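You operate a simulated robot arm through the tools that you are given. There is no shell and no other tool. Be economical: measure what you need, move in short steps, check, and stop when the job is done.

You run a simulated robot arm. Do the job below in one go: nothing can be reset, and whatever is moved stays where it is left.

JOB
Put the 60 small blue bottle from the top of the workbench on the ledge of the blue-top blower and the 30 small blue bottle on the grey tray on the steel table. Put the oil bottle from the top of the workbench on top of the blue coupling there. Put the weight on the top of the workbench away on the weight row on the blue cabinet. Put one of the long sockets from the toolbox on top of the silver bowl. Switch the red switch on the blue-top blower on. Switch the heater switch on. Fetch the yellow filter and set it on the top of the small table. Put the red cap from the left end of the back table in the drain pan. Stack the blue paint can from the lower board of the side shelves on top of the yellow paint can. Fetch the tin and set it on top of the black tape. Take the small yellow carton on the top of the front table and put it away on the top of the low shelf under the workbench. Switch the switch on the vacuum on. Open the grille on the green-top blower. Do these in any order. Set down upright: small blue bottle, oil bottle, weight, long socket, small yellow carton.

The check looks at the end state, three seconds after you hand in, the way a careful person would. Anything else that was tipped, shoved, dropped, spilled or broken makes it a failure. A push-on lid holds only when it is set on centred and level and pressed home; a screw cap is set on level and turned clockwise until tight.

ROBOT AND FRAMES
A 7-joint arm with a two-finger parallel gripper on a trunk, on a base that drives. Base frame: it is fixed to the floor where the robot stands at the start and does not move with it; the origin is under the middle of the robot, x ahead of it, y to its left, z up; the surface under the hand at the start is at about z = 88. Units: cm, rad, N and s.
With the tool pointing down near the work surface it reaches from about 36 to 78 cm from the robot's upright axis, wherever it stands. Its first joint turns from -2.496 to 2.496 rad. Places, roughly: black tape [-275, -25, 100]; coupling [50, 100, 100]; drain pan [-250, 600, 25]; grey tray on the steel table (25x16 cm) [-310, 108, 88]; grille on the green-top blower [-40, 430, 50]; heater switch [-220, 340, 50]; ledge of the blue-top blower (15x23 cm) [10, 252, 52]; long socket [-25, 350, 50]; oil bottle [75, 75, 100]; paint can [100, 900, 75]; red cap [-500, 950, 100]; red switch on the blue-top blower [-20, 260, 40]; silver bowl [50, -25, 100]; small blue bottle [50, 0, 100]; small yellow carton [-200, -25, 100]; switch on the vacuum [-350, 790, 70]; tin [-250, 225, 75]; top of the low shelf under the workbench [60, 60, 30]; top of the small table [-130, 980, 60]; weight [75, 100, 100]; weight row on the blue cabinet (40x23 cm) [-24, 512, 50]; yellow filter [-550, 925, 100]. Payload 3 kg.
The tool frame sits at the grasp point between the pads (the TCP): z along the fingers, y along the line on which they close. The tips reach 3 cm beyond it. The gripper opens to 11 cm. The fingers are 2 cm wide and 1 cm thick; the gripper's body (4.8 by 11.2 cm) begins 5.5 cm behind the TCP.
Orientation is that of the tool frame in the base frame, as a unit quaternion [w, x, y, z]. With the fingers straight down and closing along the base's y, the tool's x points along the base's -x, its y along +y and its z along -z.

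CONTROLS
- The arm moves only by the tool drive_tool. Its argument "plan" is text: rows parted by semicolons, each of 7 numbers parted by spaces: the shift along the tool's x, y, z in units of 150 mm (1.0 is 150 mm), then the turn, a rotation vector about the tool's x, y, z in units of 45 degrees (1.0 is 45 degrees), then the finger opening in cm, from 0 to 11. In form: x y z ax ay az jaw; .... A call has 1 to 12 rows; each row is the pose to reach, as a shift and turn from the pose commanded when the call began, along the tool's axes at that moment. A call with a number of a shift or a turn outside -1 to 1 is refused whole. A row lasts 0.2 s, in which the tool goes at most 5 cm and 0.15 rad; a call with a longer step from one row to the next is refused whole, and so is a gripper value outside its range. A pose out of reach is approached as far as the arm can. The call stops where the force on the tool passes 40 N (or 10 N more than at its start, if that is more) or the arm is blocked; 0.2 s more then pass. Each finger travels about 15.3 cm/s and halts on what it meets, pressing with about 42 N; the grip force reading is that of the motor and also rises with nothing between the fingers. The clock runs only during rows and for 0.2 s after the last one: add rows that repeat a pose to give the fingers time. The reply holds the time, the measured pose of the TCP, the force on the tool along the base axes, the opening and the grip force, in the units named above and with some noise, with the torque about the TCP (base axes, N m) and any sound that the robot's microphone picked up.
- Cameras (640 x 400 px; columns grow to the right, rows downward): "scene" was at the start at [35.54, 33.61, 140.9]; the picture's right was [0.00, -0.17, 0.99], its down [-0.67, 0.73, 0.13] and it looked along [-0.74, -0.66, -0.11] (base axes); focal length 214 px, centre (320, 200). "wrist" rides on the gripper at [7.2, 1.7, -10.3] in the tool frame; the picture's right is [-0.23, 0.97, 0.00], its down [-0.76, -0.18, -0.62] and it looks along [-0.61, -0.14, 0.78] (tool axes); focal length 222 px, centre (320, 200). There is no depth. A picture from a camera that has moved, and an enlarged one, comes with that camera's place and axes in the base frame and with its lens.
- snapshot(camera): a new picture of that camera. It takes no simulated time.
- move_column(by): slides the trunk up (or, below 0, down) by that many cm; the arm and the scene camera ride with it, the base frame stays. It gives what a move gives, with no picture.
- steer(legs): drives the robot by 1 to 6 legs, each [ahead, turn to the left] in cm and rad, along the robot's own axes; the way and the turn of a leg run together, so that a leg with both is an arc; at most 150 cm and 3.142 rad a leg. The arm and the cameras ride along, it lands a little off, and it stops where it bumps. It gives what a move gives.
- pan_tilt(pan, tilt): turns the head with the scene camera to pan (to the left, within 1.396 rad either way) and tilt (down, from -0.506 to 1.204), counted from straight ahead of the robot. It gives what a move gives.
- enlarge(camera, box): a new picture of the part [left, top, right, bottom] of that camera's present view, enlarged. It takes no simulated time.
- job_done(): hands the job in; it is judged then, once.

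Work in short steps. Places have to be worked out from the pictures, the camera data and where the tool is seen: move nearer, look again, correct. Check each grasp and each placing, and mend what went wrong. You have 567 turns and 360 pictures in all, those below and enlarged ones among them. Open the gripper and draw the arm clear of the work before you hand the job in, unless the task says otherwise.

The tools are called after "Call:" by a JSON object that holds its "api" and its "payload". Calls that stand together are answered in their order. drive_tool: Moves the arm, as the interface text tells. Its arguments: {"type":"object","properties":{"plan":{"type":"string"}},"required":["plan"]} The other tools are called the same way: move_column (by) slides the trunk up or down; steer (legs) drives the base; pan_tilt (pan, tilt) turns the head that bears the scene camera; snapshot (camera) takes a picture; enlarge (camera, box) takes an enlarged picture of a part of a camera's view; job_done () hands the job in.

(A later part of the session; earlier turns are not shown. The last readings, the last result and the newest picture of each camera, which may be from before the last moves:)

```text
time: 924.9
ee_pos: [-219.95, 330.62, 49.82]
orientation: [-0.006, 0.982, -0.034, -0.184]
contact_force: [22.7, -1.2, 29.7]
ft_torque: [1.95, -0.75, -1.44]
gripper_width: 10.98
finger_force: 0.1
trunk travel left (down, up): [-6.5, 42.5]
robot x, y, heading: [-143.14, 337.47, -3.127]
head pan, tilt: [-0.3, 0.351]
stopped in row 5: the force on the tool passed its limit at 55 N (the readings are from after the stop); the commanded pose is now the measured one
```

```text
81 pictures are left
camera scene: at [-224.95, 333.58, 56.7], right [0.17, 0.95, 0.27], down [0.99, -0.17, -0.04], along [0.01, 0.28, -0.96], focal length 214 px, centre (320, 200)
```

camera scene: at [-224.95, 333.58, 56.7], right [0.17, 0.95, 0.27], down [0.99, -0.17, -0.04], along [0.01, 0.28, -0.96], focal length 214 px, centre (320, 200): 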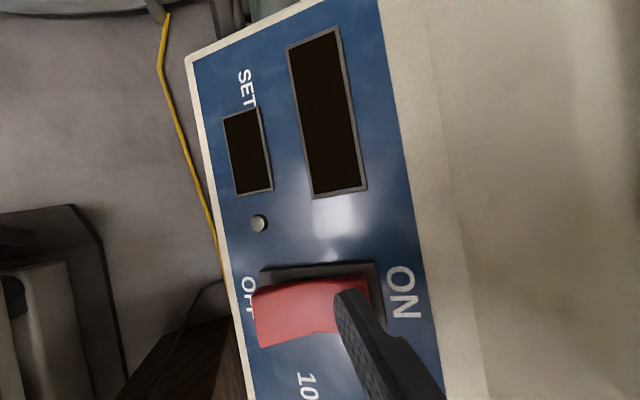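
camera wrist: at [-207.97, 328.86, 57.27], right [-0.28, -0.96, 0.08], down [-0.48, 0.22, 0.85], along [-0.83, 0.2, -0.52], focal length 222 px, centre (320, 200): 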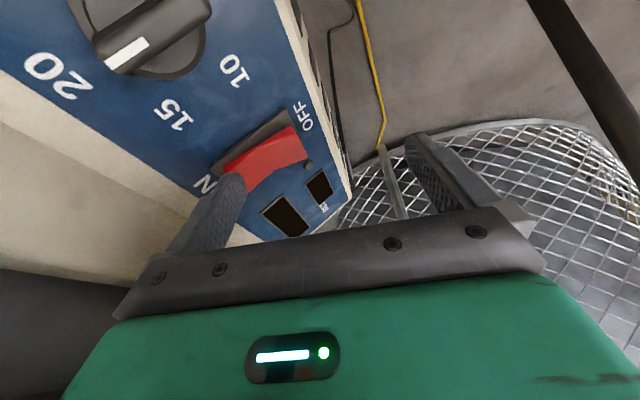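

The finger is on the red ON end, but pushing partly sideways. I relieve the −x load and push along the panel's inward normal (down and +y).

Call:
{"api": "drive_tool", "payload": {"plan": "0.02 0.02 -0.05 0 0 0 11; 0.03 0.02 -0.05 0 0 0 11; 0.036 0 -0.03 0 0 0 11; 0.04 -0.02 -0.01 0 0 0 11; 0.044 -0.035 0.005 0 0 0 11; 0.048 -0.05 0.02 0 0 0 11; 0.052 -0.065 0.035 0 0 0 11; 0.056 -0.08 0.05 0 0 0 11; 0.06 -0.095 0.065 0 0 0 11; 0.064 -0.11 0.08 0 0 0 11"}}

Call:
{"api": "snapshot", "payload": {"camera": "scene"}}

```text
time: 926.1
ee_pos: [-219.23, 330.63, 49.77]
orientation: [-0.004, 0.982, -0.032, -0.185]
contact_force: [20.4, -7.1, 26.2]
ft_torque: [1.4, -0.73, -1.36]
gripper_width: 10.66
finger_force: 0.1
trunk travel left (down, up): [-6.5, 42.5]
robot x, y, heading: [-143.28, 337.53, -3.126]
head pan, tilt: [-0.3, 0.351]
stopped in row 6: the force on the tool passed its limit at 51 N (the readings are from after the stop); the commanded pose is now the measured one
```

```text
80 pictures are left
camera scene: at [-224.38, 333.71, 56.69], right [0.17, 0.95, 0.27], down [0.99, -0.17, -0.04], along [0.01, 0.27, -0.96], focal length 214 px, centre (320, 200)
```

scene: 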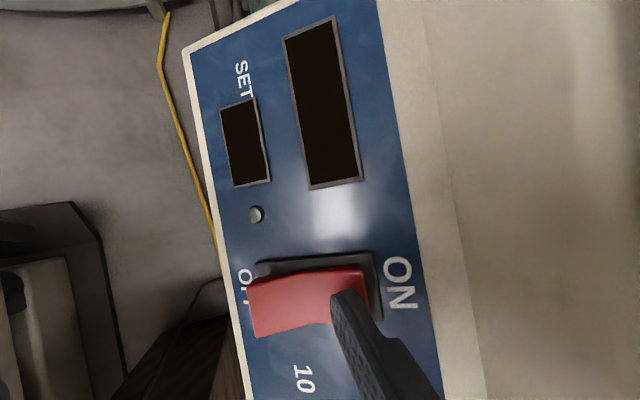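

The pitched fingertip's lower (+x) edge is what touches, close to the rocker's edge. I lift, pitch 10° more, shift −x 1.2 cm so that edge lands mid-rocker, and press.

Call:
{"api": "drive_tool", "payload": {"plan": "-0.024 0 -0.07 0 -0.1 0 11; -0.06 0 -0.05 0 -0.222 0 11; -0.098 0 -0.033 0 -0.222 0 11; -0.085 0 0.01 0 -0.222 0 11; -0.07 -0.003 0.05 0 -0.222 0 11; -0.055 -0.006 0.085 0 -0.222 0 11; -0.04 -0.008 0.12 0 -0.222 0 11; -0.025 -0.01 0.155 0 -0.222 0 11; -0.01 -0.012 0.19 0 -0.222 0 11"}}

Call:
{"api": "snapshot", "payload": {"camera": "scene"}}

```text
time: 927.4
ee_pos: [-220.82, 331.02, 49.71]
orientation: [-0.007, 0.961, -0.032, -0.273]
contact_force: [-9.8, 0.4, -0.7]
ft_torque: [-0.04, 0.23, 0.58]
gripper_width: 10.98
finger_force: 0.1
trunk travel left (down, up): [-6.5, 42.5]
robot x, y, heading: [-143.63, 337.36, -3.128]
head pan, tilt: [-0.3, 0.351]
stopped in row 6: the force on the tool passed its limit at 52 N (the readings are from after the stop); the commanded pose is now the measured one
```

```text
79 pictures are left
camera scene: at [-224.74, 333.88, 57.39], right [0.22, 0.94, 0.25], down [0.96, -0.16, -0.21], along [-0.16, 0.29, -0.94], focal length 214 px, centre (320, 200)
```

scene: 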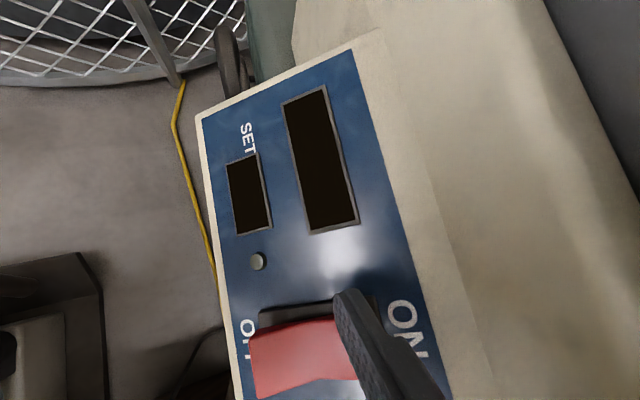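

Call:
{"api": "drive_tool", "payload": {"plan": "-0.1 0 -0.2 0 0 0 11; -0.15 0 -0.45 0 0 0 11; -0.2 0 -0.7 0 0 0 11"}}

Call:
{"api": "snapshot", "payload": {"camera": "scene"}}

```text
time: 928.2
ee_pos: [-217.58, 330.75, 59.99]
orientation: [-0.008, 0.962, -0.032, -0.27]
contact_force: [-0.1, -0.5, -0.3]
ft_torque: [0.02, 0.01, -0.07]
gripper_width: 11.03
finger_force: 0.1
trunk travel left (down, up): [-6.5, 42.5]
robot x, y, heading: [-143.55, 337.19, -3.13]
head pan, tilt: [-0.3, 0.351]
```

```text
78 pictures are left
camera scene: at [-221.44, 333.61, 67.72], right [0.22, 0.94, 0.25], down [0.96, -0.17, -0.21], along [-0.16, 0.29, -0.95], focal length 214 px, centre (320, 200)
```

scene: 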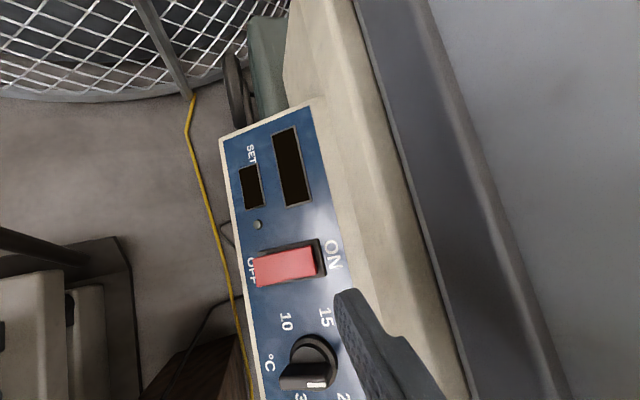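

The rocker (centre x≈-219.3, ON end y≈337.8, z≈47) is still off. I return to 20° pitch and press nearer its end (y≈337.4), building force up over repeated pushes.

Call:
{"api": "drive_tool", "payload": {"plan": "0.07 -0.01 0.2 0 0.08 0 11; 0.14 -0.02 0.4 0 0.16 0 11; 0.2 -0.03 0.57 0 0.244 0 11; 0.22 -0.035 0.62 0 0.244 0 11; 0.24 -0.035 0.65 0 0.244 0 11; 0.255 -0.037 0.68 0 0.244 0 11; 0.27 -0.039 0.71 0 0.244 0 11; 0.285 -0.04 0.74 0 0.244 0 11"}}

Call:
{"api": "drive_tool", "payload": {"plan": "0.005 -0.005 0.015 0 0 0 11; 0.01 -0.01 0.03 0 0 0 11; 0.015 -0.015 0.045 0 0 0 11; 0.02 -0.02 0.06 0 0 0 11"}}

Call:
{"api": "snapshot", "payload": {"camera": "scene"}}

```text
time: 929.6
ee_pos: [-219.67, 331.54, 50.1]
orientation: [-0.006, 0.982, -0.033, -0.183]
contact_force: [21.6, -1.1, 26.0]
ft_torque: [1.71, -0.76, -1.4]
gripper_width: 10.98
finger_force: 0.2
out of reach, approached as far as the arm can: row 7
trunk travel left (down, up): [-6.5, 42.5]
robot x, y, heading: [-143.34, 337.56, -3.124]
head pan, tilt: [-0.3, 0.351]
stopped in row 7: the force on the tool passed its limit at 44 N (the readings are from after the stop); the commanded pose is now the measured one
```

```text
time: 930.0
ee_pos: [-219.83, 331.55, 50.27]
orientation: [-0.006, 0.982, -0.031, -0.185]
contact_force: [19.5, 0.5, 28.4]
ft_torque: [1.82, -0.67, -1.22]
gripper_width: 10.99
finger_force: 0.1
trunk travel left (down, up): [-6.5, 42.5]
robot x, y, heading: [-143.65, 337.28, -3.129]
head pan, tilt: [-0.3, 0.351]
stopped in row 2: the force on the tool passed its limit at 47 N (the readings are from after the stop); the commanded pose is now the measured one
```

```text
77 pictures are left
camera scene: at [-224.94, 334.52, 57.05], right [0.17, 0.95, 0.27], down [0.99, -0.17, -0.04], along [0.01, 0.28, -0.96], focal length 214 px, centre (320, 200)
```

scene: 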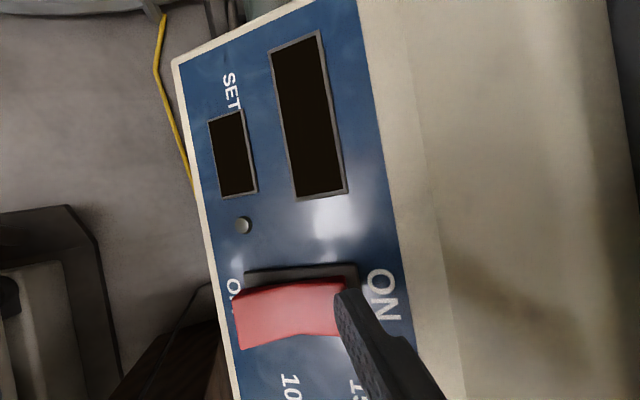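

The contact normal shows the panel is tilted toward +x (≈35°), so pressing along the pitched finger axis is right. I re-pitch to 31°, aim at the ON end (y≈336.7), and push along that axis.

Call:
{"api": "drive_tool", "payload": {"plan": "0.05 0.02 -0.12 0 -0.07 0 11; 0.1 0.04 -0.22 0 -0.15 0 11; 0.131 0.05 -0.243 0 -0.22 0 11; 0.128 0.053 -0.15 0 -0.22 0 11; 0.122 0.056 -0.05 0 -0.22 0 11; 0.118 0.057 0.01 0 -0.22 0 11; 0.112 0.058 0.035 0 -0.22 0 11; 0.105 0.059 0.06 0 -0.22 0 11; 0.099 0.06 0.085 0 -0.22 0 11; 0.093 0.06 0.11 0 -0.22 0 11; 0.087 0.06 0.135 0 -0.22 0 11"}}

Call:
{"api": "snapshot", "payload": {"camera": "scene"}}

```text
time: 931.4
ee_pos: [-218.27, 330.53, 49.69]
orientation: [-0.008, 0.962, -0.031, -0.271]
contact_force: [24.6, -1.8, 30.5]
ft_torque: [2.02, -0.61, -1.64]
gripper_width: 11.02
finger_force: 0.1
out of reach, approached as far as the arm can: row 3
trunk travel left (down, up): [-6.5, 42.5]
robot x, y, heading: [-143.34, 337.72, -3.129]
head pan, tilt: [-0.3, 0.351]
stopped in row 7: the force on the tool passed its limit at 62 N (the readings are from after the stop); the commanded pose is now the measured one
```

```text
76 pictures are left
camera scene: at [-222.12, 333.49, 57.51], right [0.22, 0.94, 0.25], down [0.96, -0.17, -0.21], along [-0.15, 0.29, -0.95], focal length 214 px, centre (320, 200)
```

scene: 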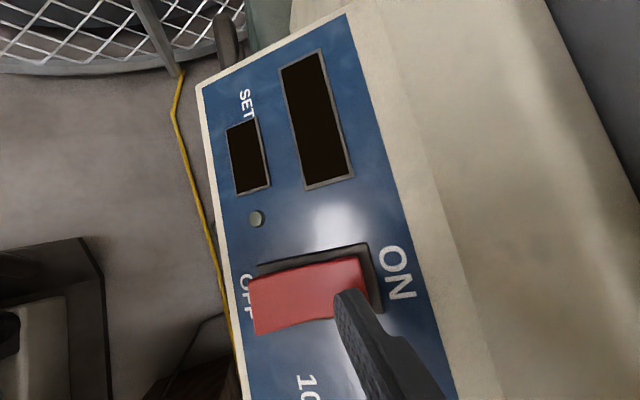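

The rocker spans y≈332.4–338.3, so my lever arm was short. I shift 0.7 cm toward its end (+y) and 0.6 cm −x and push again along the axis.

Call:
{"api": "drive_tool", "payload": {"plan": "0 0 -0.07 0 0 0 11; -0.036 -0.045 -0.05 0 0 0 11; -0.036 -0.045 0 0 0 0 11; -0.036 -0.045 0.03 0 0 0 11; -0.036 -0.045 0.055 0 0 0 11; -0.036 -0.045 0.08 0 0 0 11; -0.036 -0.045 0.105 0 0 0 11; -0.036 -0.045 0.13 0 0 0 11"}}

Call:
{"api": "snapshot", "payload": {"camera": "scene"}}

```text
time: 932.3
ee_pos: [-218.69, 331.29, 50.12]
orientation: [-0.01, 0.962, -0.033, -0.27]
contact_force: [23.9, -3.0, 29.4]
ft_torque: [1.79, -0.61, -1.55]
gripper_width: 10.91
finger_force: 0.1
trunk travel left (down, up): [-6.5, 42.5]
robot x, y, heading: [-143.51, 337.6, -3.127]
head pan, tilt: [-0.3, 0.351]
stopped in row 4: the force on the tool passed its limit at 60 N (the readings are from after the stop); the commanded pose is now the measured one
```

```text
75 pictures are left
camera scene: at [-222.53, 334.24, 57.78], right [0.22, 0.94, 0.25], down [0.96, -0.17, -0.21], along [-0.15, 0.29, -0.94], focal length 214 px, centre (320, 200)
```

scene: 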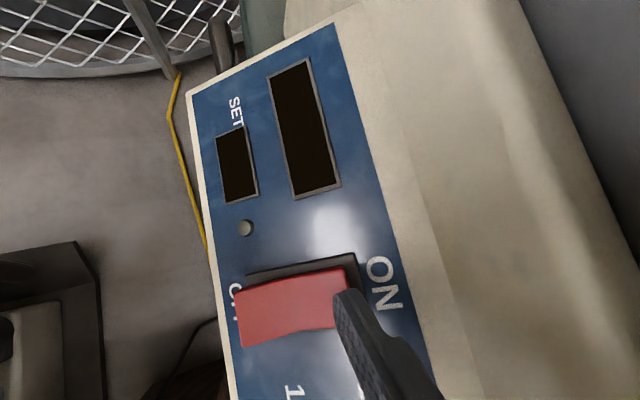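

Call:
{"api": "enlarge", "payload": {"camera": "scene", "box": [220, 230, 420, 380]}}

Call:
{"api": "enlarge", "payload": {"camera": "wrist", "box": [170, 60, 330, 220]}}

```text
2.67 times, centred on (320, 305) of scene
camera zoom: at [-222.53, 334.24, 57.78], right [0.22, 0.94, 0.25], down [0.96, -0.17, -0.21], along [-0.15, 0.29, -0.94], focal length 572 px, centre (320, -80)
```

zoom: 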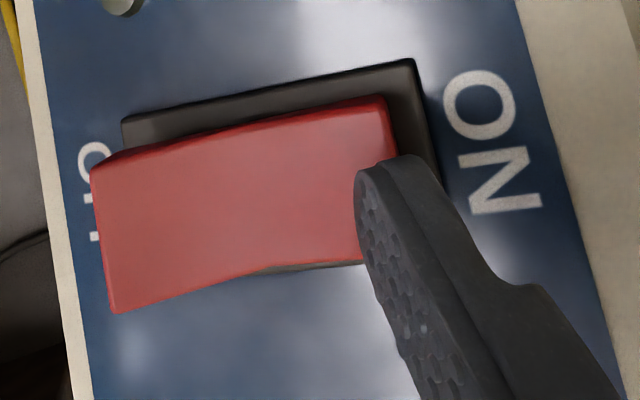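

```text
2.50 times, centred on (250, 140) of wrist
camera zoom: at [-207.25, 328.86, 55.19], right [-0.26, -0.96, 0.12], down [-0.31, 0.2, 0.93], along [-0.91, 0.21, -0.35], focal length 555 px, centre (495, 350)
```

zoom: 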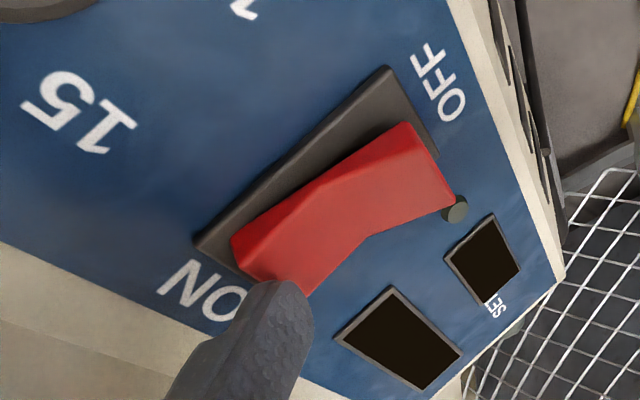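

The side view shows the OFF-labelled end is the raised one and the ON end is already down — so the raised (OFF-side) end must be pressed to change it. I shift 4.2 cm toward −y and press there.

Call:
{"api": "drive_tool", "payload": {"plan": "0 0 -0.15 0 0 0 11; 0 0.14 -0.15 0 0 0 11; 0 0.28 -0.15 0 0 0 11; 0 0.28 -0.08 0 0 0 11; 0 0.28 -0.04 0 0 0 11; 0 0.28 0 0 0 0 11; 0 0.28 0.03 0 0 0 11; 0 0.28 0.06 0 0 0 11; 0 0.28 0.09 0 0 0 11"}}

Call:
{"api": "snapshot", "payload": {"camera": "scene"}}

```text
time: 934.3
ee_pos: [-219.83, 327.2, 48.65]
orientation: [-0.009, 0.963, -0.032, -0.269]
contact_force: [-0.4, -0.7, -0.4]
ft_torque: [0.03, -0.03, -0.03]
gripper_width: 11.01
finger_force: 0.0
trunk travel left (down, up): [-6.5, 42.5]
robot x, y, heading: [-143.44, 337.81, -3.128]
head pan, tilt: [-0.3, 0.351]
```

```text
72 pictures are left
camera scene: at [-223.67, 330.08, 56.37], right [0.22, 0.94, 0.25], down [0.96, -0.17, -0.21], along [-0.15, 0.29, -0.95], focal length 214 px, centre (320, 200)
```

scene: 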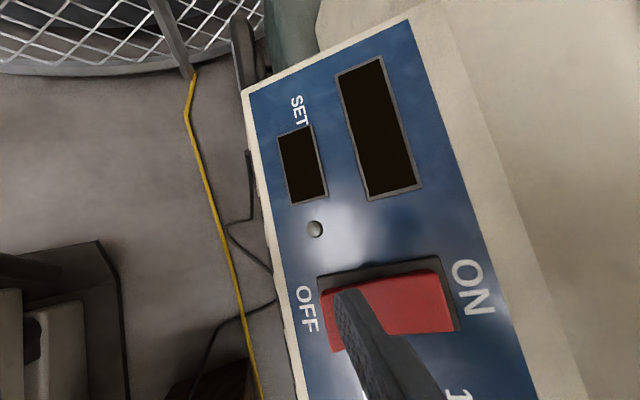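

No contact yet; I continue pressing.

Call:
{"api": "drive_tool", "payload": {"plan": "0.01 0.01 0.03 0 0 0 11; 0.01 0.02 0.06 0 0 0 11; 0.01 0.03 0.09 0 0 0 11; 0.01 0.03 0.12 0 0 0 11; 0.01 0.03 0.15 0 0 0 11; 0.01 0.03 0.18 0 0 0 11; 0.01 0.03 0.21 0 0 0 11"}}

Call:
{"api": "snapshot", "payload": {"camera": "scene"}}

```text
time: 935.9
ee_pos: [-221.32, 326.68, 46.02]
orientation: [-0.01, 0.962, -0.032, -0.27]
contact_force: [-5.7, -3.9, 15.7]
ft_torque: [0.97, 0.07, 0.36]
gripper_width: 10.8
finger_force: 0.0
trunk travel left (down, up): [-6.5, 42.5]
robot x, y, heading: [-143.61, 337.67, -3.131]
head pan, tilt: [-0.3, 0.351]
```

```text
71 pictures are left
camera scene: at [-225.23, 329.68, 53.74], right [0.22, 0.94, 0.25], down [0.96, -0.17, -0.21], along [-0.15, 0.29, -0.94], focal length 214 px, centre (320, 200)
```

scene: 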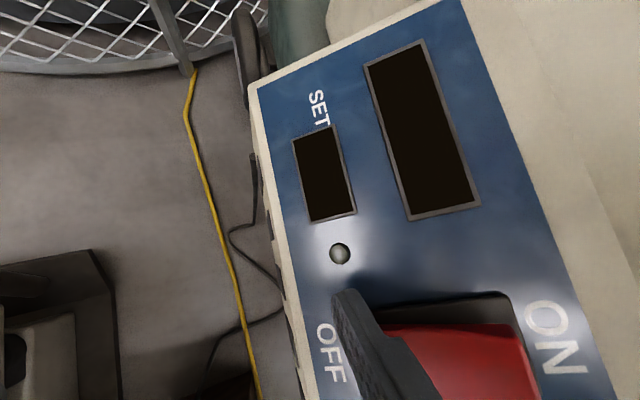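

The slope confirms the panel faces −y; the finger is now just beyond the OFF end. I lift, shift +y 1.3 and +x 1.0, and press inward (down and +y).

Call:
{"api": "drive_tool", "payload": {"plan": "-0.07 0 -0.113 0 0 0 11; -0.017 -0.09 -0.145 0 0 0 11; 0.01 -0.093 -0.1 0 0 0 11; 0.035 -0.097 -0.06 0 0 0 11; 0.06 -0.103 -0.015 0 0 0 11; 0.086 -0.11 0.025 0 0 0 11; 0.098 -0.118 0.045 0 0 0 11; 0.11 -0.127 0.065 0 0 0 11; 0.119 -0.137 0.083 0 0 0 11; 0.13 -0.147 0.1 0 0 0 11"}}

Call:
{"api": "snapshot", "payload": {"camera": "scene"}}

```text
time: 936.5
ee_pos: [-220.87, 327.52, 48.08]
orientation: [-0.007, 0.962, -0.029, -0.272]
contact_force: [-1.9, 0.3, 1.6]
ft_torque: [0.11, 0.0, 0.09]
gripper_width: 10.95
finger_force: 0.1
trunk travel left (down, up): [-6.5, 42.5]
robot x, y, heading: [-143.59, 337.22, -3.125]
head pan, tilt: [-0.3, 0.351]
stopped in row 2: the force on the tool passed its limit at 51 N (the readings are from after the stop); the commanded pose is now the measured one
```

```text
70 pictures are left
camera scene: at [-224.73, 330.34, 55.85], right [0.21, 0.94, 0.25], down [0.96, -0.16, -0.21], along [-0.16, 0.28, -0.95], focal length 214 px, centre (320, 200)
```

scene: 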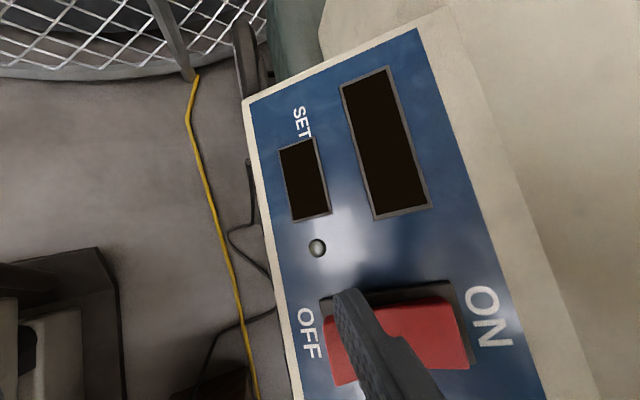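

Call:
{"api": "drive_tool", "payload": {"plan": "-0.1 0 -0.17 0 0 0 11; -0.2 0 -0.34 0 0 0 11; -0.2 0.02 -0.5 0 0 0 11"}}

Call:
{"api": "enlarge", "payload": {"camera": "wrist", "box": [160, 40, 340, 220]}}

```text
time: 937.3
ee_pos: [-219.54, 327.15, 56.16]
orientation: [-0.007, 0.962, -0.03, -0.272]
contact_force: [0.0, -1.1, -0.3]
ft_torque: [0.01, -0.02, -0.01]
gripper_width: 10.98
finger_force: 0.1
trunk travel left (down, up): [-6.5, 42.5]
robot x, y, heading: [-143.06, 337.54, -3.128]
head pan, tilt: [-0.3, 0.351]
```

```text
2.22 times, centred on (250, 130) of wrist
camera zoom: at [-208.05, 324.71, 61.19], right [-0.25, -0.96, 0.12], down [-0.31, 0.2, 0.93], along [-0.92, 0.2, -0.35], focal length 494 px, centre (476, 356)
```

zoom: 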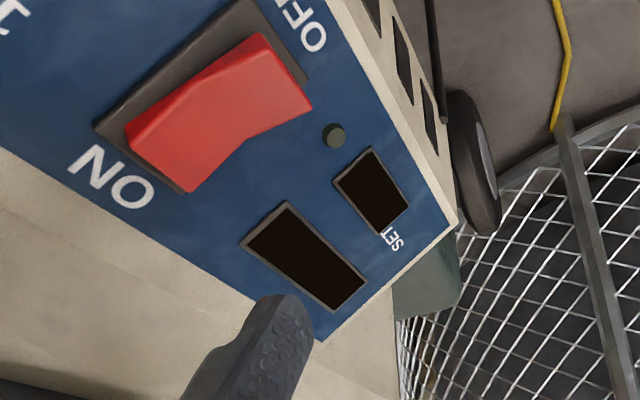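

Comparing profiles, before my presses the ON end stood higher; now the ON end is down and the OFF end is up, so the heater rocker is in the ON position. I move on: level the hand, back out and look for the tin.

Call:
{"api": "drive_tool", "payload": {"plan": "0.05 0 -0.1 0 0.17 0 9; 0.15 0 -0.25 0 0.34 0 8; 0.3 0 -0.4 0 0.51 0 8; 0.4 0 -0.5 0 0.69 0 8"}}

Call:
{"api": "move_column", "payload": {"by": 40}}

Call:
{"api": "steer", "payload": {"legs": [[-24, 0], [0, 1.57], [110, 0]]}}

Call:
{"api": "pan_tilt", "payload": {"pan": -0.9, "tilt": -0.3}}

Call:
{"api": "snapshot", "payload": {"camera": "scene"}}

```text
time: 938.3
ee_pos: [-210.38, 326.43, 59.22]
orientation: [0.002, 1.0, -0.031, -0.003]
contact_force: [-0.4, -0.6, -0.4]
ft_torque: [-0.01, 0.01, 0.03]
gripper_width: 8.0
finger_force: 0.1
trunk travel left (down, up): [-6.5, 42.5]
robot x, y, heading: [-143.1, 337.47, -3.131]
head pan, tilt: [-0.3, 0.351]
```

```text
time: 942.1
ee_pos: [-210.52, 326.56, 99.3]
orientation: [0.001, 1.0, -0.03, -0.005]
contact_force: [0.8, -0.3, -0.4]
ft_torque: [-0.02, -0.02, 0.01]
gripper_width: 7.98
finger_force: 0.0
trunk travel left (down, up): [-46.5, 2.5]
robot x, y, heading: [-143.47, 337.36, -3.129]
head pan, tilt: [-0.3, 0.351]
```

```text
time: 953.1
ee_pos: [-103.77, 161.0, 99.38]
orientation: [0.004, 0.72, 0.693, -0.002]
contact_force: [0.4, 0.3, 0.6]
ft_torque: [0.01, -0.01, 0.02]
gripper_width: 8.01
finger_force: 0.0
trunk travel left (down, up): [-46.5, 2.5]
robot x, y, heading: [-119.31, 227.18, -1.54]
head pan, tilt: [-0.3, 0.351]
```

```text
time: 954.1
ee_pos: [-103.66, 160.88, 99.48]
orientation: [0.004, 0.72, 0.694, -0.002]
contact_force: [-0.4, 0.8, -1.0]
ft_torque: [-0.01, 0.02, -0.02]
gripper_width: 7.99
finger_force: 0.0
trunk travel left (down, up): [-46.5, 2.5]
robot x, y, heading: [-118.96, 227.62, -1.544]
head pan, tilt: [-0.901, -0.3]
```

```text
68 pictures are left
camera scene: at [-109.95, 147.59, 107.75], right [-0.62, 0.03, 0.78], down [-0.19, 0.96, -0.19], along [-0.76, -0.27, -0.59], focal length 214 px, centre (320, 200)
```

scene: 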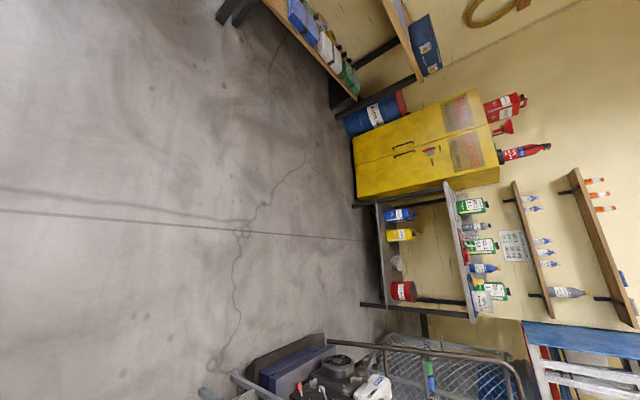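

Call:
{"api": "pan_tilt", "payload": {"pan": -0.9, "tilt": 0.4}}

Call:
{"api": "snapshot", "payload": {"camera": "scene"}}

```text
time: 955.2
ee_pos: [-103.77, 160.89, 99.23]
orientation: [0.003, 0.721, 0.693, -0.003]
contact_force: [0.3, -0.6, -0.6]
ft_torque: [0.01, 0.01, 0.0]
gripper_width: 8.0
finger_force: 0.1
trunk travel left (down, up): [-46.5, 2.5]
robot x, y, heading: [-119.15, 227.6, -1.542]
head pan, tilt: [-0.901, 0.4]
```

```text
67 pictures are left
camera scene: at [-110.78, 153.86, 106.82], right [-0.62, 0.03, 0.78], down [0.34, 0.91, 0.23], along [-0.71, 0.41, -0.58], focal length 214 px, centre (320, 200)
```

scene: 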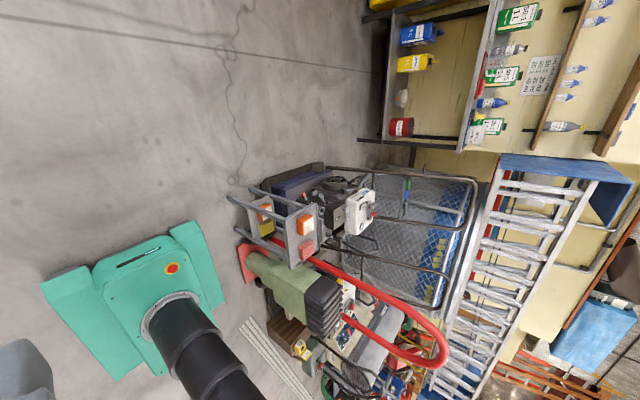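

Call:
{"api": "enlarge", "payload": {"camera": "scene", "box": [270, 150, 470, 310]}}

```text
2.50 times, centred on (370, 230) of scene
camera zoom: at [-110.78, 153.86, 106.82], right [-0.62, 0.03, 0.78], down [0.34, 0.91, 0.23], along [-0.71, 0.41, -0.58], focal length 536 px, centre (195, 125)
```

zoom: 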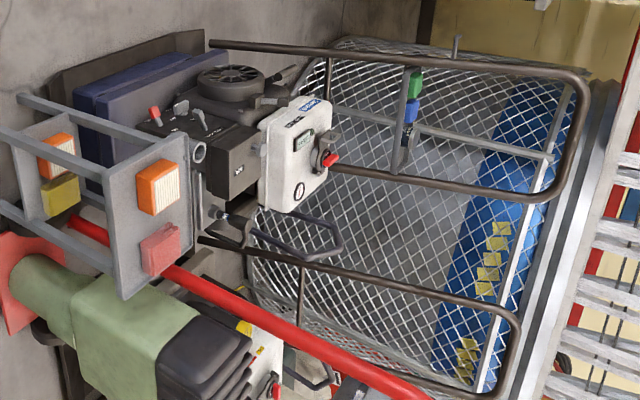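

The candidates are small tins on a shelf in front of the cage, around (-243,208,72). I approach from the south side: drive to (-238,~148) and face +y.

Call:
{"api": "steer", "payload": {"legs": [[82, 0], [0, -1.57], [112, 0], [0, -1.57]]}}

Call:
{"api": "pan_tilt", "payload": {"pan": 0.3, "tilt": -0.2}}

Call:
{"api": "snapshot", "payload": {"camera": "scene"}}

```text
time: 971.7
ee_pos: [-266.78, 202.9, 99.65]
orientation: [0.003, 0.804, -0.594, -0.006]
contact_force: [-14.6, -4.1, 3.5]
ft_torque: [0.18, -0.81, -0.2]
gripper_width: 7.2
finger_force: 0.0
trunk travel left (down, up): [-46.5, 2.5]
robot x, y, heading: [-237.06, 142.48, 1.897]
head pan, tilt: [-0.901, 0.4]
stopped in leg 4: the force on the tool passed its limit at 93 N (the readings are from after the stop); the commanded pose is now the measured one
```

```text
time: 973.1
ee_pos: [-266.88, 202.92, 99.54]
orientation: [0.004, 0.804, -0.595, -0.006]
contact_force: [-20.7, -2.3, 3.8]
ft_torque: [0.11, -1.15, 0.01]
gripper_width: 7.19
finger_force: 0.0
trunk travel left (down, up): [-46.5, 2.5]
robot x, y, heading: [-236.79, 142.36, 1.903]
head pan, tilt: [0.3, -0.201]
```

```text
65 pictures are left
camera scene: at [-272.46, 214.3, 104.9], right [0.91, 0.28, -0.31], down [0.23, -0.95, -0.2], along [-0.35, 0.11, -0.93], focal length 214 px, centre (320, 200)
```

scene: 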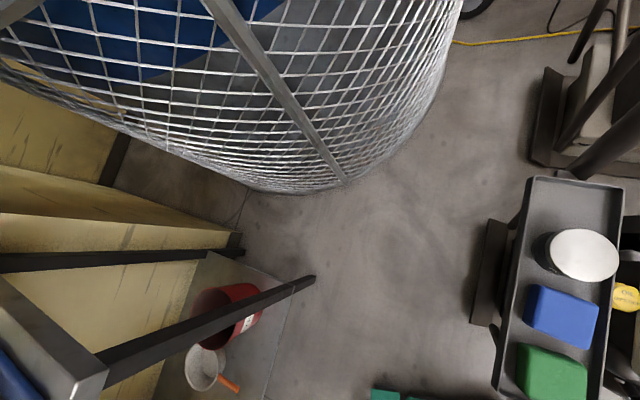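

The hand met the generator's tall handle while turning. I rotate back a little to free it; the tin (round, silver) is on the tray to the right.

Call:
{"api": "steer", "payload": {"legs": [[0, 0.12]]}}

Call:
{"api": "pan_tilt", "payload": {"pan": -0.6, "tilt": 0.1}}

Call:
{"api": "snapshot", "payload": {"camera": "scene"}}

```text
time: 974.1
ee_pos: [-273.75, 198.89, 99.64]
orientation: [0.004, 0.838, -0.546, -0.006]
contact_force: [0.5, 0.4, 0.8]
ft_torque: [0.0, 0.02, 0.01]
gripper_width: 7.99
finger_force: 0.0
trunk travel left (down, up): [-46.5, 2.5]
robot x, y, heading: [-236.06, 142.34, 2.015]
head pan, tilt: [0.3, -0.201]
```

```text
time: 975.3
ee_pos: [-273.82, 198.83, 99.71]
orientation: [0.004, 0.838, -0.546, -0.005]
contact_force: [-0.6, 0.3, -0.8]
ft_torque: [0.01, 0.0, -0.01]
gripper_width: 8.01
finger_force: 0.1
trunk travel left (down, up): [-46.5, 2.5]
robot x, y, heading: [-236.21, 142.69, 2.018]
head pan, tilt: [-0.6, 0.099]
```

```text
64 pictures are left
camera scene: at [-272.56, 210.13, 105.17], right [0.76, 0.33, 0.55], down [0.35, -0.93, 0.08], along [0.54, 0.14, -0.83], focal length 214 px, centre (320, 200)
```

scene: 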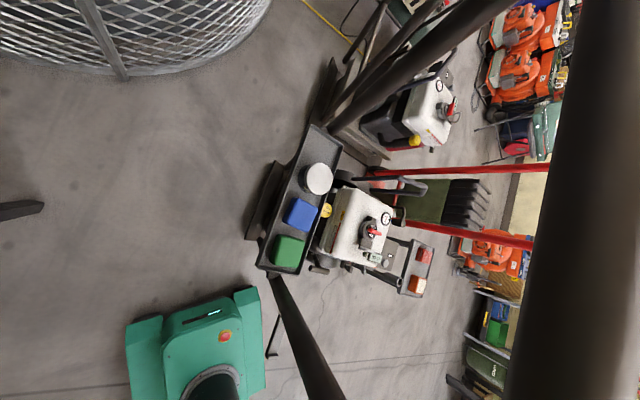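

The tin is at about (-253,219), top z≈72; the handle's crossbar runs along y near x≈-243 at z≈101. I advance 15 cm and move the hand over the tin from the west.

Call:
{"api": "steer", "payload": {"legs": [[15, 0]]}}

Call:
{"api": "drive_tool", "payload": {"plan": "0.05 -0.3 0 0 0 0.12 8; 0.1 -0.6 0 0 0 0.24 8; 0.15 -0.9 0 0 0 0.36 8"}}

Call:
{"api": "pan_tilt", "payload": {"pan": 0, "tilt": 0.2}}

Call:
{"api": "snapshot", "payload": {"camera": "wrist"}}

```text
time: 976.7
ee_pos: [-280.35, 212.33, 99.62]
orientation: [0.004, 0.838, -0.546, -0.006]
contact_force: [0.2, -0.8, -0.9]
ft_torque: [-0.01, 0.01, -0.03]
gripper_width: 8.01
finger_force: 0.2
trunk travel left (down, up): [-46.5, 2.5]
robot x, y, heading: [-242.65, 155.73, 2.014]
head pan, tilt: [-0.6, 0.099]
```

```text
time: 977.5
ee_pos: [-267.29, 216.02, 99.63]
orientation: [0.004, 0.754, -0.657, -0.005]
contact_force: [-15.4, -2.7, 2.6]
ft_torque: [-0.01, -1.02, -0.27]
gripper_width: 7.65
finger_force: 0.1
trunk travel left (down, up): [-46.5, 2.5]
robot x, y, heading: [-242.53, 155.79, 2.016]
head pan, tilt: [-0.6, 0.099]
```

```text
time: 978.5
ee_pos: [-267.33, 215.88, 99.6]
orientation: [0.004, 0.754, -0.657, -0.005]
contact_force: [-21.7, -3.3, 6.8]
ft_torque: [-0.03, -1.55, -0.43]
gripper_width: 7.63
finger_force: 0.0
trunk travel left (down, up): [-46.5, 2.5]
robot x, y, heading: [-242.57, 155.99, 2.019]
head pan, tilt: [0.0, 0.201]
```

```text
63 pictures are left
camera wrist: at [-267.86, 208.6, 110.05], right [-1.0, 0.09, 0.01], down [0.08, 0.78, 0.62], along [0.05, 0.62, -0.78], focal length 222 px, centre (320, 200)
```

wrist: 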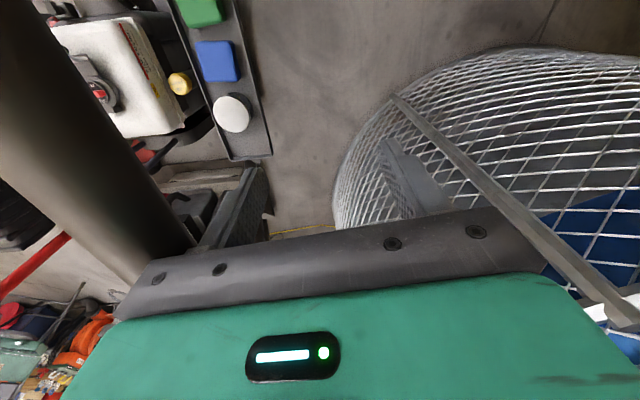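

The finger touches the handle's crossbar (x≈-264,z≈104). I back off, rise above it, then move east over the tin.

Call:
{"api": "drive_tool", "payload": {"plan": "0 0.15 0 0 0 0 8; 0 0.15 -0.25 0 0 0 8; 0 0.15 -0.55 0 0 0 8; 0 0.15 -0.85 0 0 0 8; 0 0.15 -1 0 0 0 8"}}

Call:
{"api": "drive_tool", "payload": {"plan": "-0.02 -0.3 0 0 0 0 8; -0.03 -0.6 0 0 0 0 8; -0.05 -0.9 0 0 0 0 8; -0.06 -1 0 0 0 0 8"}}

Call:
{"api": "snapshot", "payload": {"camera": "wrist"}}

```text
time: 979.7
ee_pos: [-269.01, 215.63, 114.43]
orientation: [0.005, 0.753, -0.658, -0.005]
contact_force: [0.0, 0.4, 0.1]
ft_torque: [0.0, 0.0, 0.01]
gripper_width: 7.99
finger_force: 0.1
trunk travel left (down, up): [-46.5, 2.5]
robot x, y, heading: [-243.01, 156.28, 2.015]
head pan, tilt: [0.0, 0.201]
```

```text
time: 980.7
ee_pos: [-254.53, 218.38, 114.07]
orientation: [0.006, 0.753, -0.658, -0.004]
contact_force: [0.0, -0.2, 0.3]
ft_torque: [0.03, -0.03, -0.01]
gripper_width: 8.0
finger_force: 0.0
trunk travel left (down, up): [-46.5, 2.5]
robot x, y, heading: [-242.79, 155.85, 2.021]
head pan, tilt: [0.0, 0.201]
```

```text
62 pictures are left
camera wrist: at [-254.99, 211.17, 124.59], right [-1.0, 0.09, 0.01], down [0.08, 0.78, 0.62], along [0.05, 0.62, -0.78], focal length 222 px, centre (320, 200)
```

wrist: 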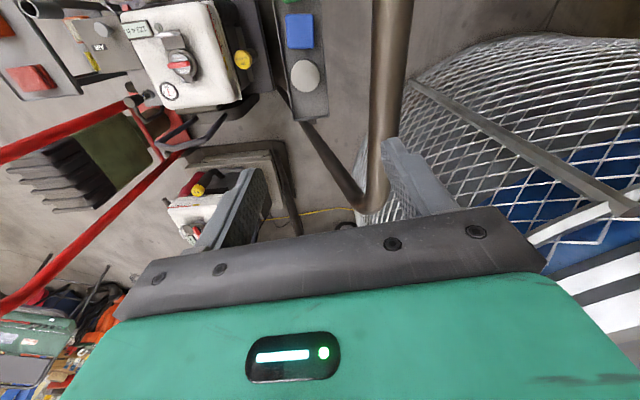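

Tin confirmed at (-251.7,219.8); crossbar at x≈-260.4 leaves room. I align and lower with the trunk.

Call:
{"api": "drive_tool", "payload": {"plan": "-0.035 -0.1 0 0 0 0 8; -0.067 -0.2 0 0 0 0 8"}}

Call:
{"api": "move_column", "payload": {"by": -34}}

Call:
{"api": "snapshot", "payload": {"camera": "wrist"}}

```text
time: 981.3
ee_pos: [-254.49, 218.49, 114.15]
orientation: [0.006, 0.753, -0.658, -0.004]
contact_force: [-0.9, -0.6, 0.1]
ft_torque: [0.01, -0.01, -0.04]
gripper_width: 8.01
finger_force: 0.1
out of reach, approached as far as the arm can: row 1, 2
trunk travel left (down, up): [-46.5, 2.5]
robot x, y, heading: [-242.76, 156.17, 2.018]
head pan, tilt: [0.0, 0.201]
```

```text
time: 982.4
ee_pos: [-254.41, 218.37, 108.01]
orientation: [0.005, 0.754, -0.657, -0.007]
contact_force: [4.1, -8.9, 9.7]
ft_torque: [-0.2, 0.37, 0.45]
gripper_width: 7.84
finger_force: 0.1
trunk travel left (down, up): [-40.0, 9.0]
robot x, y, heading: [-242.95, 155.92, 2.015]
head pan, tilt: [0.0, 0.201]
stopped: the force on the tool passed its limit at 62 N (the readings are from after the stop); the commanded pose is now the measured one
```

```text
61 pictures are left
camera wrist: at [-255.01, 211.02, 118.4], right [-1.0, 0.09, 0.02], down [0.08, 0.78, 0.62], along [0.05, 0.62, -0.78], focal length 222 px, centre (320, 200)
```

wrist: 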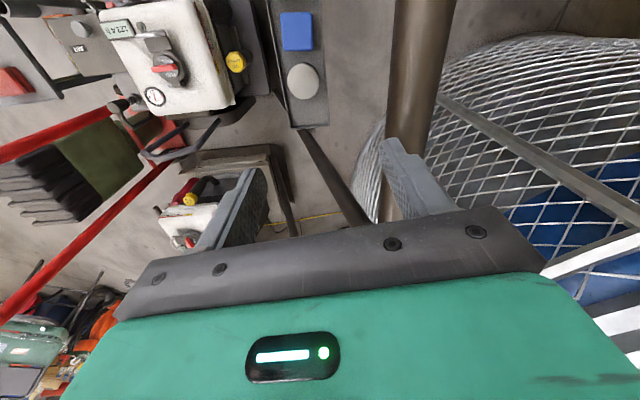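

Call:
{"api": "move_column", "payload": {"by": 8}}

Call:
{"api": "drive_tool", "payload": {"plan": "0 0 0 0 0 0.17 7.5; 0 -0.05 0 0 0 0.34 7.5; -0.03 -0.15 0 0 0 0.51 7.5; -0.067 -0.25 0 0 0 0.6 7.5"}}

Call:
{"api": "move_column", "payload": {"by": -36}}

Call:
{"api": "snapshot", "payload": {"camera": "wrist"}}

```text
time: 983.5
ee_pos: [-254.5, 218.56, 115.95]
orientation: [0.005, 0.754, -0.657, -0.006]
contact_force: [0.4, -0.1, 0.0]
ft_torque: [0.0, 0.0, -0.02]
gripper_width: 8.01
finger_force: 0.1
trunk travel left (down, up): [-48.0, 1.0]
robot x, y, heading: [-242.86, 156.15, 2.022]
head pan, tilt: [0.0, 0.201]
```

```text
time: 984.5
ee_pos: [-251.01, 220.02, 115.93]
orientation: [-0.006, -0.578, 0.816, 0.006]
contact_force: [-0.5, 0.5, -0.3]
ft_torque: [0.0, 0.02, -0.01]
gripper_width: 7.51
finger_force: 0.1
trunk travel left (down, up): [-48.0, 1.0]
robot x, y, heading: [-242.85, 155.72, 2.022]
head pan, tilt: [0.0, 0.201]
```

```text
time: 988.0
ee_pos: [-250.92, 220.18, 79.75]
orientation: [-0.006, -0.579, 0.815, 0.005]
contact_force: [-0.3, 0.3, -0.6]
ft_torque: [0.03, 0.01, 0.04]
gripper_width: 7.49
finger_force: 0.1
trunk travel left (down, up): [-12.0, 37.0]
robot x, y, heading: [-242.64, 156.32, 2.017]
head pan, tilt: [0.0, 0.201]
```

```text
60 pictures are left
camera wrist: at [-254.7, 213.81, 90.29], right [-0.84, 0.54, 0.02], down [0.43, 0.66, 0.62], along [0.32, 0.53, -0.79], focal length 222 px, centre (320, 200)
```

wrist: 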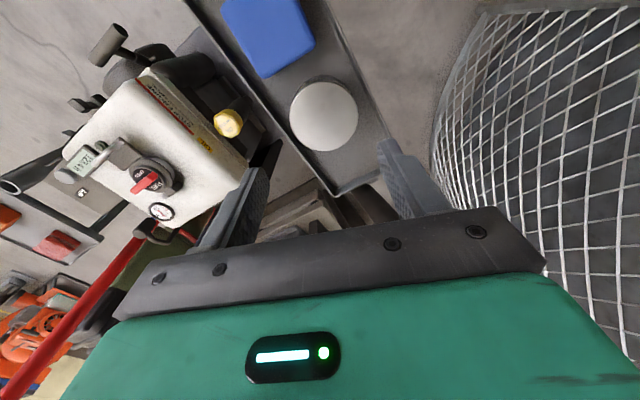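

Clear of the bar, tin at (-252,219.3), ~5.8 cm wide. I align and descend to z≈71.5, then close.

Call:
{"api": "drive_tool", "payload": {"plan": "0.08 0.05 0.15 0 0 0 7.5; 0.08 0.05 0.35 0 0 0 7.5; 0.08 0.05 0.5 0 0 0 7.5; 0.08 0.05 0.56 0 0 0 7.5; 0.08 0.05 0.56 0 0 0 5; 0.08 0.05 0.56 0 0 0 4; 0.08 0.05 0.56 0 0 0 4"}}

Call:
{"api": "snapshot", "payload": {"camera": "wrist"}}

```text
time: 989.6
ee_pos: [-251.95, 219.24, 71.49]
orientation: [-0.007, -0.58, 0.815, 0.007]
contact_force: [-0.7, 2.4, 4.7]
ft_torque: [0.24, 0.02, 0.01]
gripper_width: 6.12
finger_force: 42.4
trunk travel left (down, up): [-12.0, 37.0]
robot x, y, heading: [-242.98, 155.8, 2.021]
head pan, tilt: [0.0, 0.201]
```

```text
59 pictures are left
camera wrist: at [-255.82, 212.91, 81.91], right [-0.84, 0.54, 0.02], down [0.43, 0.66, 0.62], along [0.32, 0.53, -0.79], focal length 222 px, centre (320, 200)
```

wrist: 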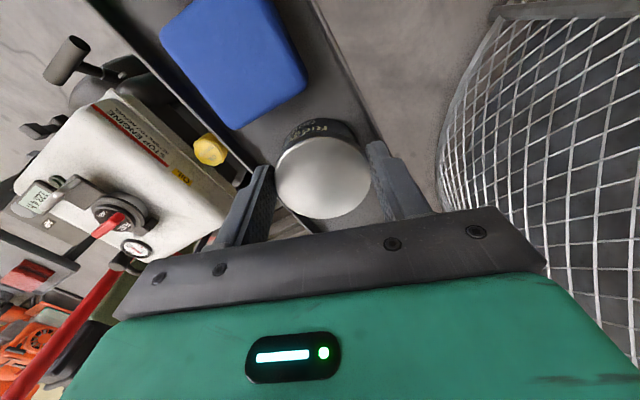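

Gripped (6.1 cm). I lift clear of the handle with trunk and arm, then back the robot out.

Call:
{"api": "move_column", "payload": {"by": 36}}

Call:
{"api": "drive_tool", "payload": {"plan": "0 0 -0.3 0 0 0 4; 0 0 -0.6 0 0 0 4; 0 0 -0.8 0 0 0 4"}}

Call:
{"api": "steer", "payload": {"legs": [[-45, 0]]}}

Call:
{"api": "pan_tilt", "payload": {"pan": 0.4, "tilt": 0.6}}

Call:
{"api": "snapshot", "payload": {"camera": "scene"}}

```text
time: 993.1
ee_pos: [-251.89, 219.17, 107.38]
orientation: [-0.005, -0.579, 0.815, 0.006]
contact_force: [0.5, -0.2, -1.7]
ft_torque: [-0.02, 0.0, 0.01]
gripper_width: 6.12
finger_force: 41.8
trunk travel left (down, up): [-48.0, 1.0]
robot x, y, heading: [-242.51, 156.29, 2.018]
head pan, tilt: [0.0, 0.201]
```

```text
time: 993.9
ee_pos: [-251.89, 218.97, 119.6]
orientation: [-0.006, -0.579, 0.815, 0.007]
contact_force: [-0.8, 0.1, -1.4]
ft_torque: [0.01, -0.03, 0.06]
gripper_width: 6.12
finger_force: 41.8
trunk travel left (down, up): [-48.0, 1.0]
robot x, y, heading: [-242.65, 155.74, 2.017]
head pan, tilt: [0.0, 0.201]
```

```text
time: 996.7
ee_pos: [-231.76, 177.94, 119.55]
orientation: [-0.006, -0.576, 0.817, 0.006]
contact_force: [-0.5, 0.0, -0.9]
ft_torque: [-0.01, 0.03, 0.02]
gripper_width: 6.12
finger_force: 42.5
trunk travel left (down, up): [-48.0, 1.0]
robot x, y, heading: [-222.98, 115.26, 2.013]
head pan, tilt: [0.0, 0.201]
```

```text
time: 997.5
ee_pos: [-231.85, 178.17, 119.55]
orientation: [-0.006, -0.577, 0.817, 0.005]
contact_force: [-0.5, 0.8, -1.5]
ft_torque: [-0.01, 0.0, -0.02]
gripper_width: 6.11
finger_force: 41.9
trunk travel left (down, up): [-48.0, 1.0]
robot x, y, heading: [-223.08, 114.96, 2.012]
head pan, tilt: [0.4, 0.6]
```

```text
58 pictures are left
camera scene: at [-232.74, 184.27, 124.71], right [0.86, -0.31, -0.4], down [-0.06, -0.85, 0.52], along [-0.5, -0.42, -0.75], focal length 214 px, centre (320, 200)
```

scene: 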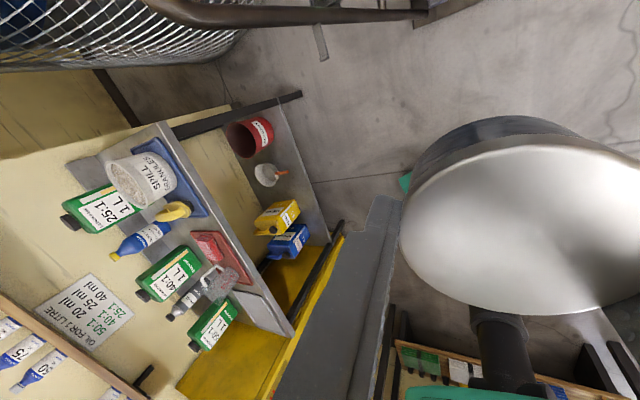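

Tin held. I turn right (away from the bottle shelf) to face the front table at −y and approach.

Call:
{"api": "steer", "payload": {"legs": [[0, -1.8], [0, -1.78]]}}

Call:
{"api": "pan_tilt", "payload": {"pan": -0.2, "tilt": -0.5}}

Call:
{"api": "snapshot", "payload": {"camera": "scene"}}

```text
time: 1000.5
ee_pos: [-175.74, 156.74, 119.77]
orientation: [-0.003, -0.118, 0.993, 0.009]
contact_force: [-0.6, -0.4, -1.6]
ft_torque: [0.02, 0.01, 0.03]
gripper_width: 6.13
finger_force: 41.8
trunk travel left (down, up): [-48.0, 1.0]
robot x, y, heading: [-227.41, 116.65, 1.01]
head pan, tilt: [0.4, 0.6]
stopped in leg 1: the robot was blocked; the commanded pose is now the measured one
```

```text
time: 1001.8
ee_pos: [-175.65, 156.53, 119.72]
orientation: [-0.002, -0.118, 0.993, 0.009]
contact_force: [-0.8, 0.8, -1.2]
ft_torque: [0.02, -0.02, -0.02]
gripper_width: 6.09
finger_force: 41.8
trunk travel left (down, up): [-48.0, 1.0]
robot x, y, heading: [-227.15, 116.6, 1.007]
head pan, tilt: [-0.201, -0.499]
```

```text
57 pictures are left
camera scene: at [-160.3, 158.7, 126.21], right [0.23, -0.96, 0.18], down [-0.83, -0.29, -0.47], along [0.5, -0.04, -0.87], focal length 214 px, centre (320, 200)
```

scene: 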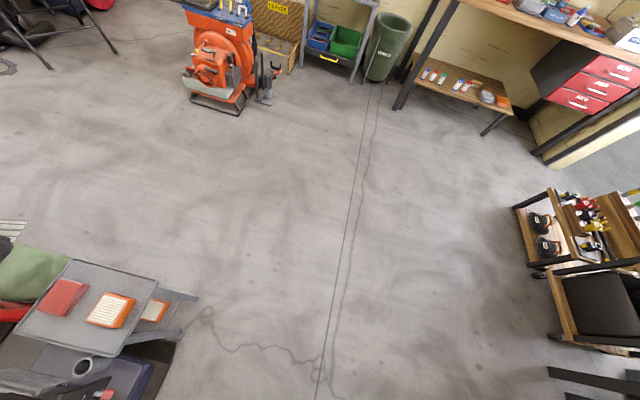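

Call:
{"api": "steer", "payload": {"legs": [[0, -1.3], [0, -1.28]]}}

Call:
{"api": "steer", "payload": {"legs": [[30, 0]]}}

Call:
{"api": "snapshot", "payload": {"camera": "scene"}}

```text
time: 1004.6
ee_pos: [-165.45, 94.91, 119.77]
orientation: [0.0, 0.373, 0.928, 0.008]
contact_force: [-1.4, -0.7, -1.8]
ft_torque: [0.03, -0.04, -0.02]
gripper_width: 6.09
finger_force: 41.7
trunk travel left (down, up): [-48.0, 1.0]
robot x, y, heading: [-227.23, 121.71, -0.035]
head pan, tilt: [-0.201, -0.499]
stopped in leg 1: the robot was blocked; the commanded pose is now the measured one
```

```text
time: 1006.7
ee_pos: [-135.26, 94.15, 119.65]
orientation: [0.001, 0.373, 0.928, 0.007]
contact_force: [0.1, -0.1, -1.2]
ft_torque: [-0.02, -0.01, 0.0]
gripper_width: 6.07
finger_force: 41.9
trunk travel left (down, up): [-48.0, 1.0]
robot x, y, heading: [-197.09, 121.25, -0.023]
head pan, tilt: [-0.201, -0.499]
```

```text
56 pictures are left
camera scene: at [-125.03, 82.56, 126.2], right [-0.68, -0.71, 0.18], down [-0.7, 0.55, -0.47], along [0.23, -0.44, -0.87], focal length 214 px, centre (320, 200)
```

scene: 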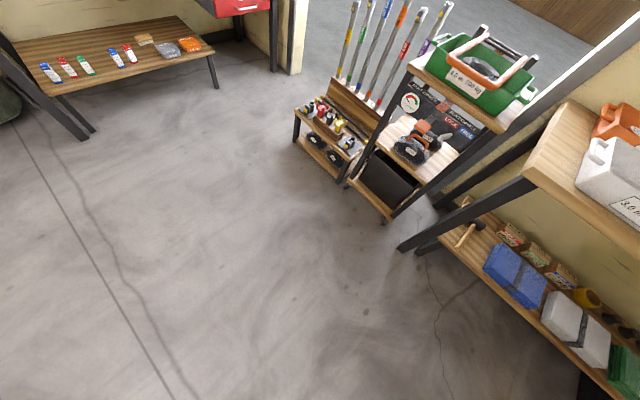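

I now head to (-262,45) and face the front table.

Call:
{"api": "steer", "payload": {"legs": [[0, -1.1], [0, -1.15]]}}

Call:
{"api": "steer", "payload": {"legs": [[85, 0], [0, 0.7]]}}

Call:
{"api": "snapshot", "payload": {"camera": "scene"}}

```text
time: 1009.9
ee_pos: [-191.6, 53.88, 119.82]
orientation: [0.003, 0.796, 0.605, 0.007]
contact_force: [-5.1, 1.3, 0.3]
ft_torque: [-0.07, -0.4, -0.11]
gripper_width: 6.08
finger_force: 42.6
trunk travel left (down, up): [-48.0, 1.0]
robot x, y, heading: [-192.42, 123.34, -1.125]
head pan, tilt: [-0.201, -0.499]
stopped in leg 1: the robot was blocked; the commanded pose is now the measured one
```

```text
time: 1016.2
ee_pos: [-110.27, -4.59, 119.82]
orientation: [0.002, 0.536, 0.844, 0.009]
contact_force: [0.0, 0.1, -1.2]
ft_torque: [0.04, -0.01, 0.03]
gripper_width: 6.09
finger_force: 42.2
trunk travel left (down, up): [-48.0, 1.0]
robot x, y, heading: [-157.9, 44.22, -0.425]
head pan, tilt: [-0.201, -0.499]
```

```text
55 pictures are left
camera scene: at [-104.78, -19.0, 126.23], right [-0.89, -0.42, 0.18], down [-0.45, 0.76, -0.46], along [0.05, -0.5, -0.87], focal length 214 px, centre (320, 200)
```

scene: 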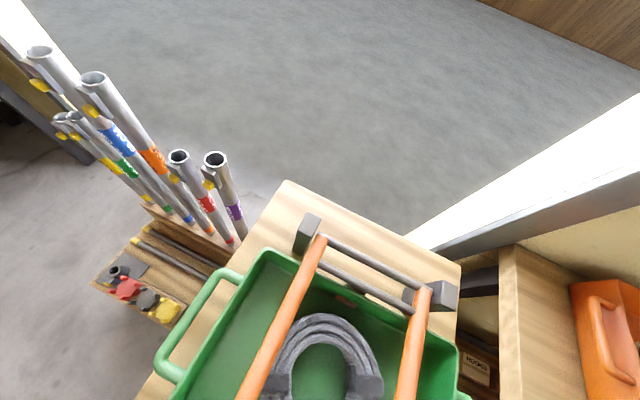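

Turns over ~1 rad get interrupted, so I use shorter turn legs: turn to −x, drive west, and then face −y.

Call:
{"api": "steer", "payload": {"legs": [[0, -0.9], [0, -0.9], [0, -0.9]]}}

Call:
{"api": "steer", "payload": {"legs": [[98, 0], [0, 0.8], [0, 0.75]]}}

Call:
{"api": "snapshot", "payload": {"camera": "scene"}}

```text
time: 1020.4
ee_pos: [-193.15, -14.2, 119.63]
orientation: [0.004, 0.941, 0.338, 0.008]
contact_force: [0.3, 0.1, -1.1]
ft_torque: [0.03, 0.02, -0.03]
gripper_width: 6.08
finger_force: 42.0
trunk travel left (down, up): [-48.0, 1.0]
robot x, y, heading: [-151.18, 42.96, -1.776]
head pan, tilt: [-0.201, -0.499]
stopped in leg 2: the robot was blocked; the commanded pose is now the measured one
```

```text
time: 1022.4
ee_pos: [-194.64, -27.86, 119.78]
orientation: [0.007, 0.936, 0.352, 0.008]
contact_force: [-0.4, -0.3, -1.3]
ft_torque: [0.02, -0.02, 0.01]
gripper_width: 6.05
finger_force: 41.7
trunk travel left (down, up): [-48.0, 1.0]
robot x, y, heading: [-155.49, 30.98, -1.692]
head pan, tilt: [-0.201, -0.499]
stopped in leg 1: the robot was blocked; the commanded pose is now the measured one
```

```text
54 pictures are left
camera scene: at [-206.39, -36.76, 126.24], right [-0.65, 0.74, 0.18], down [0.61, 0.65, -0.46], along [-0.46, -0.19, -0.87], focal length 214 px, centre (320, 200)
```

scene: 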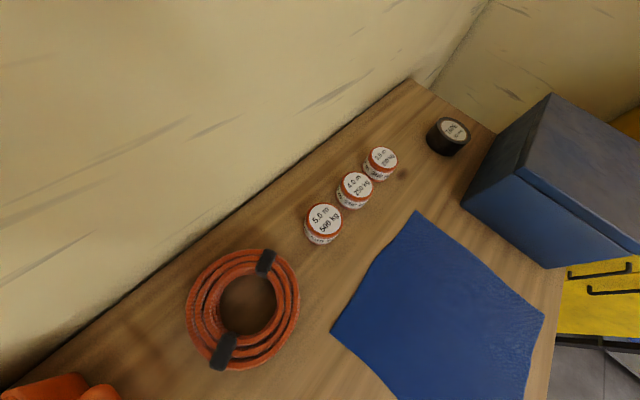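

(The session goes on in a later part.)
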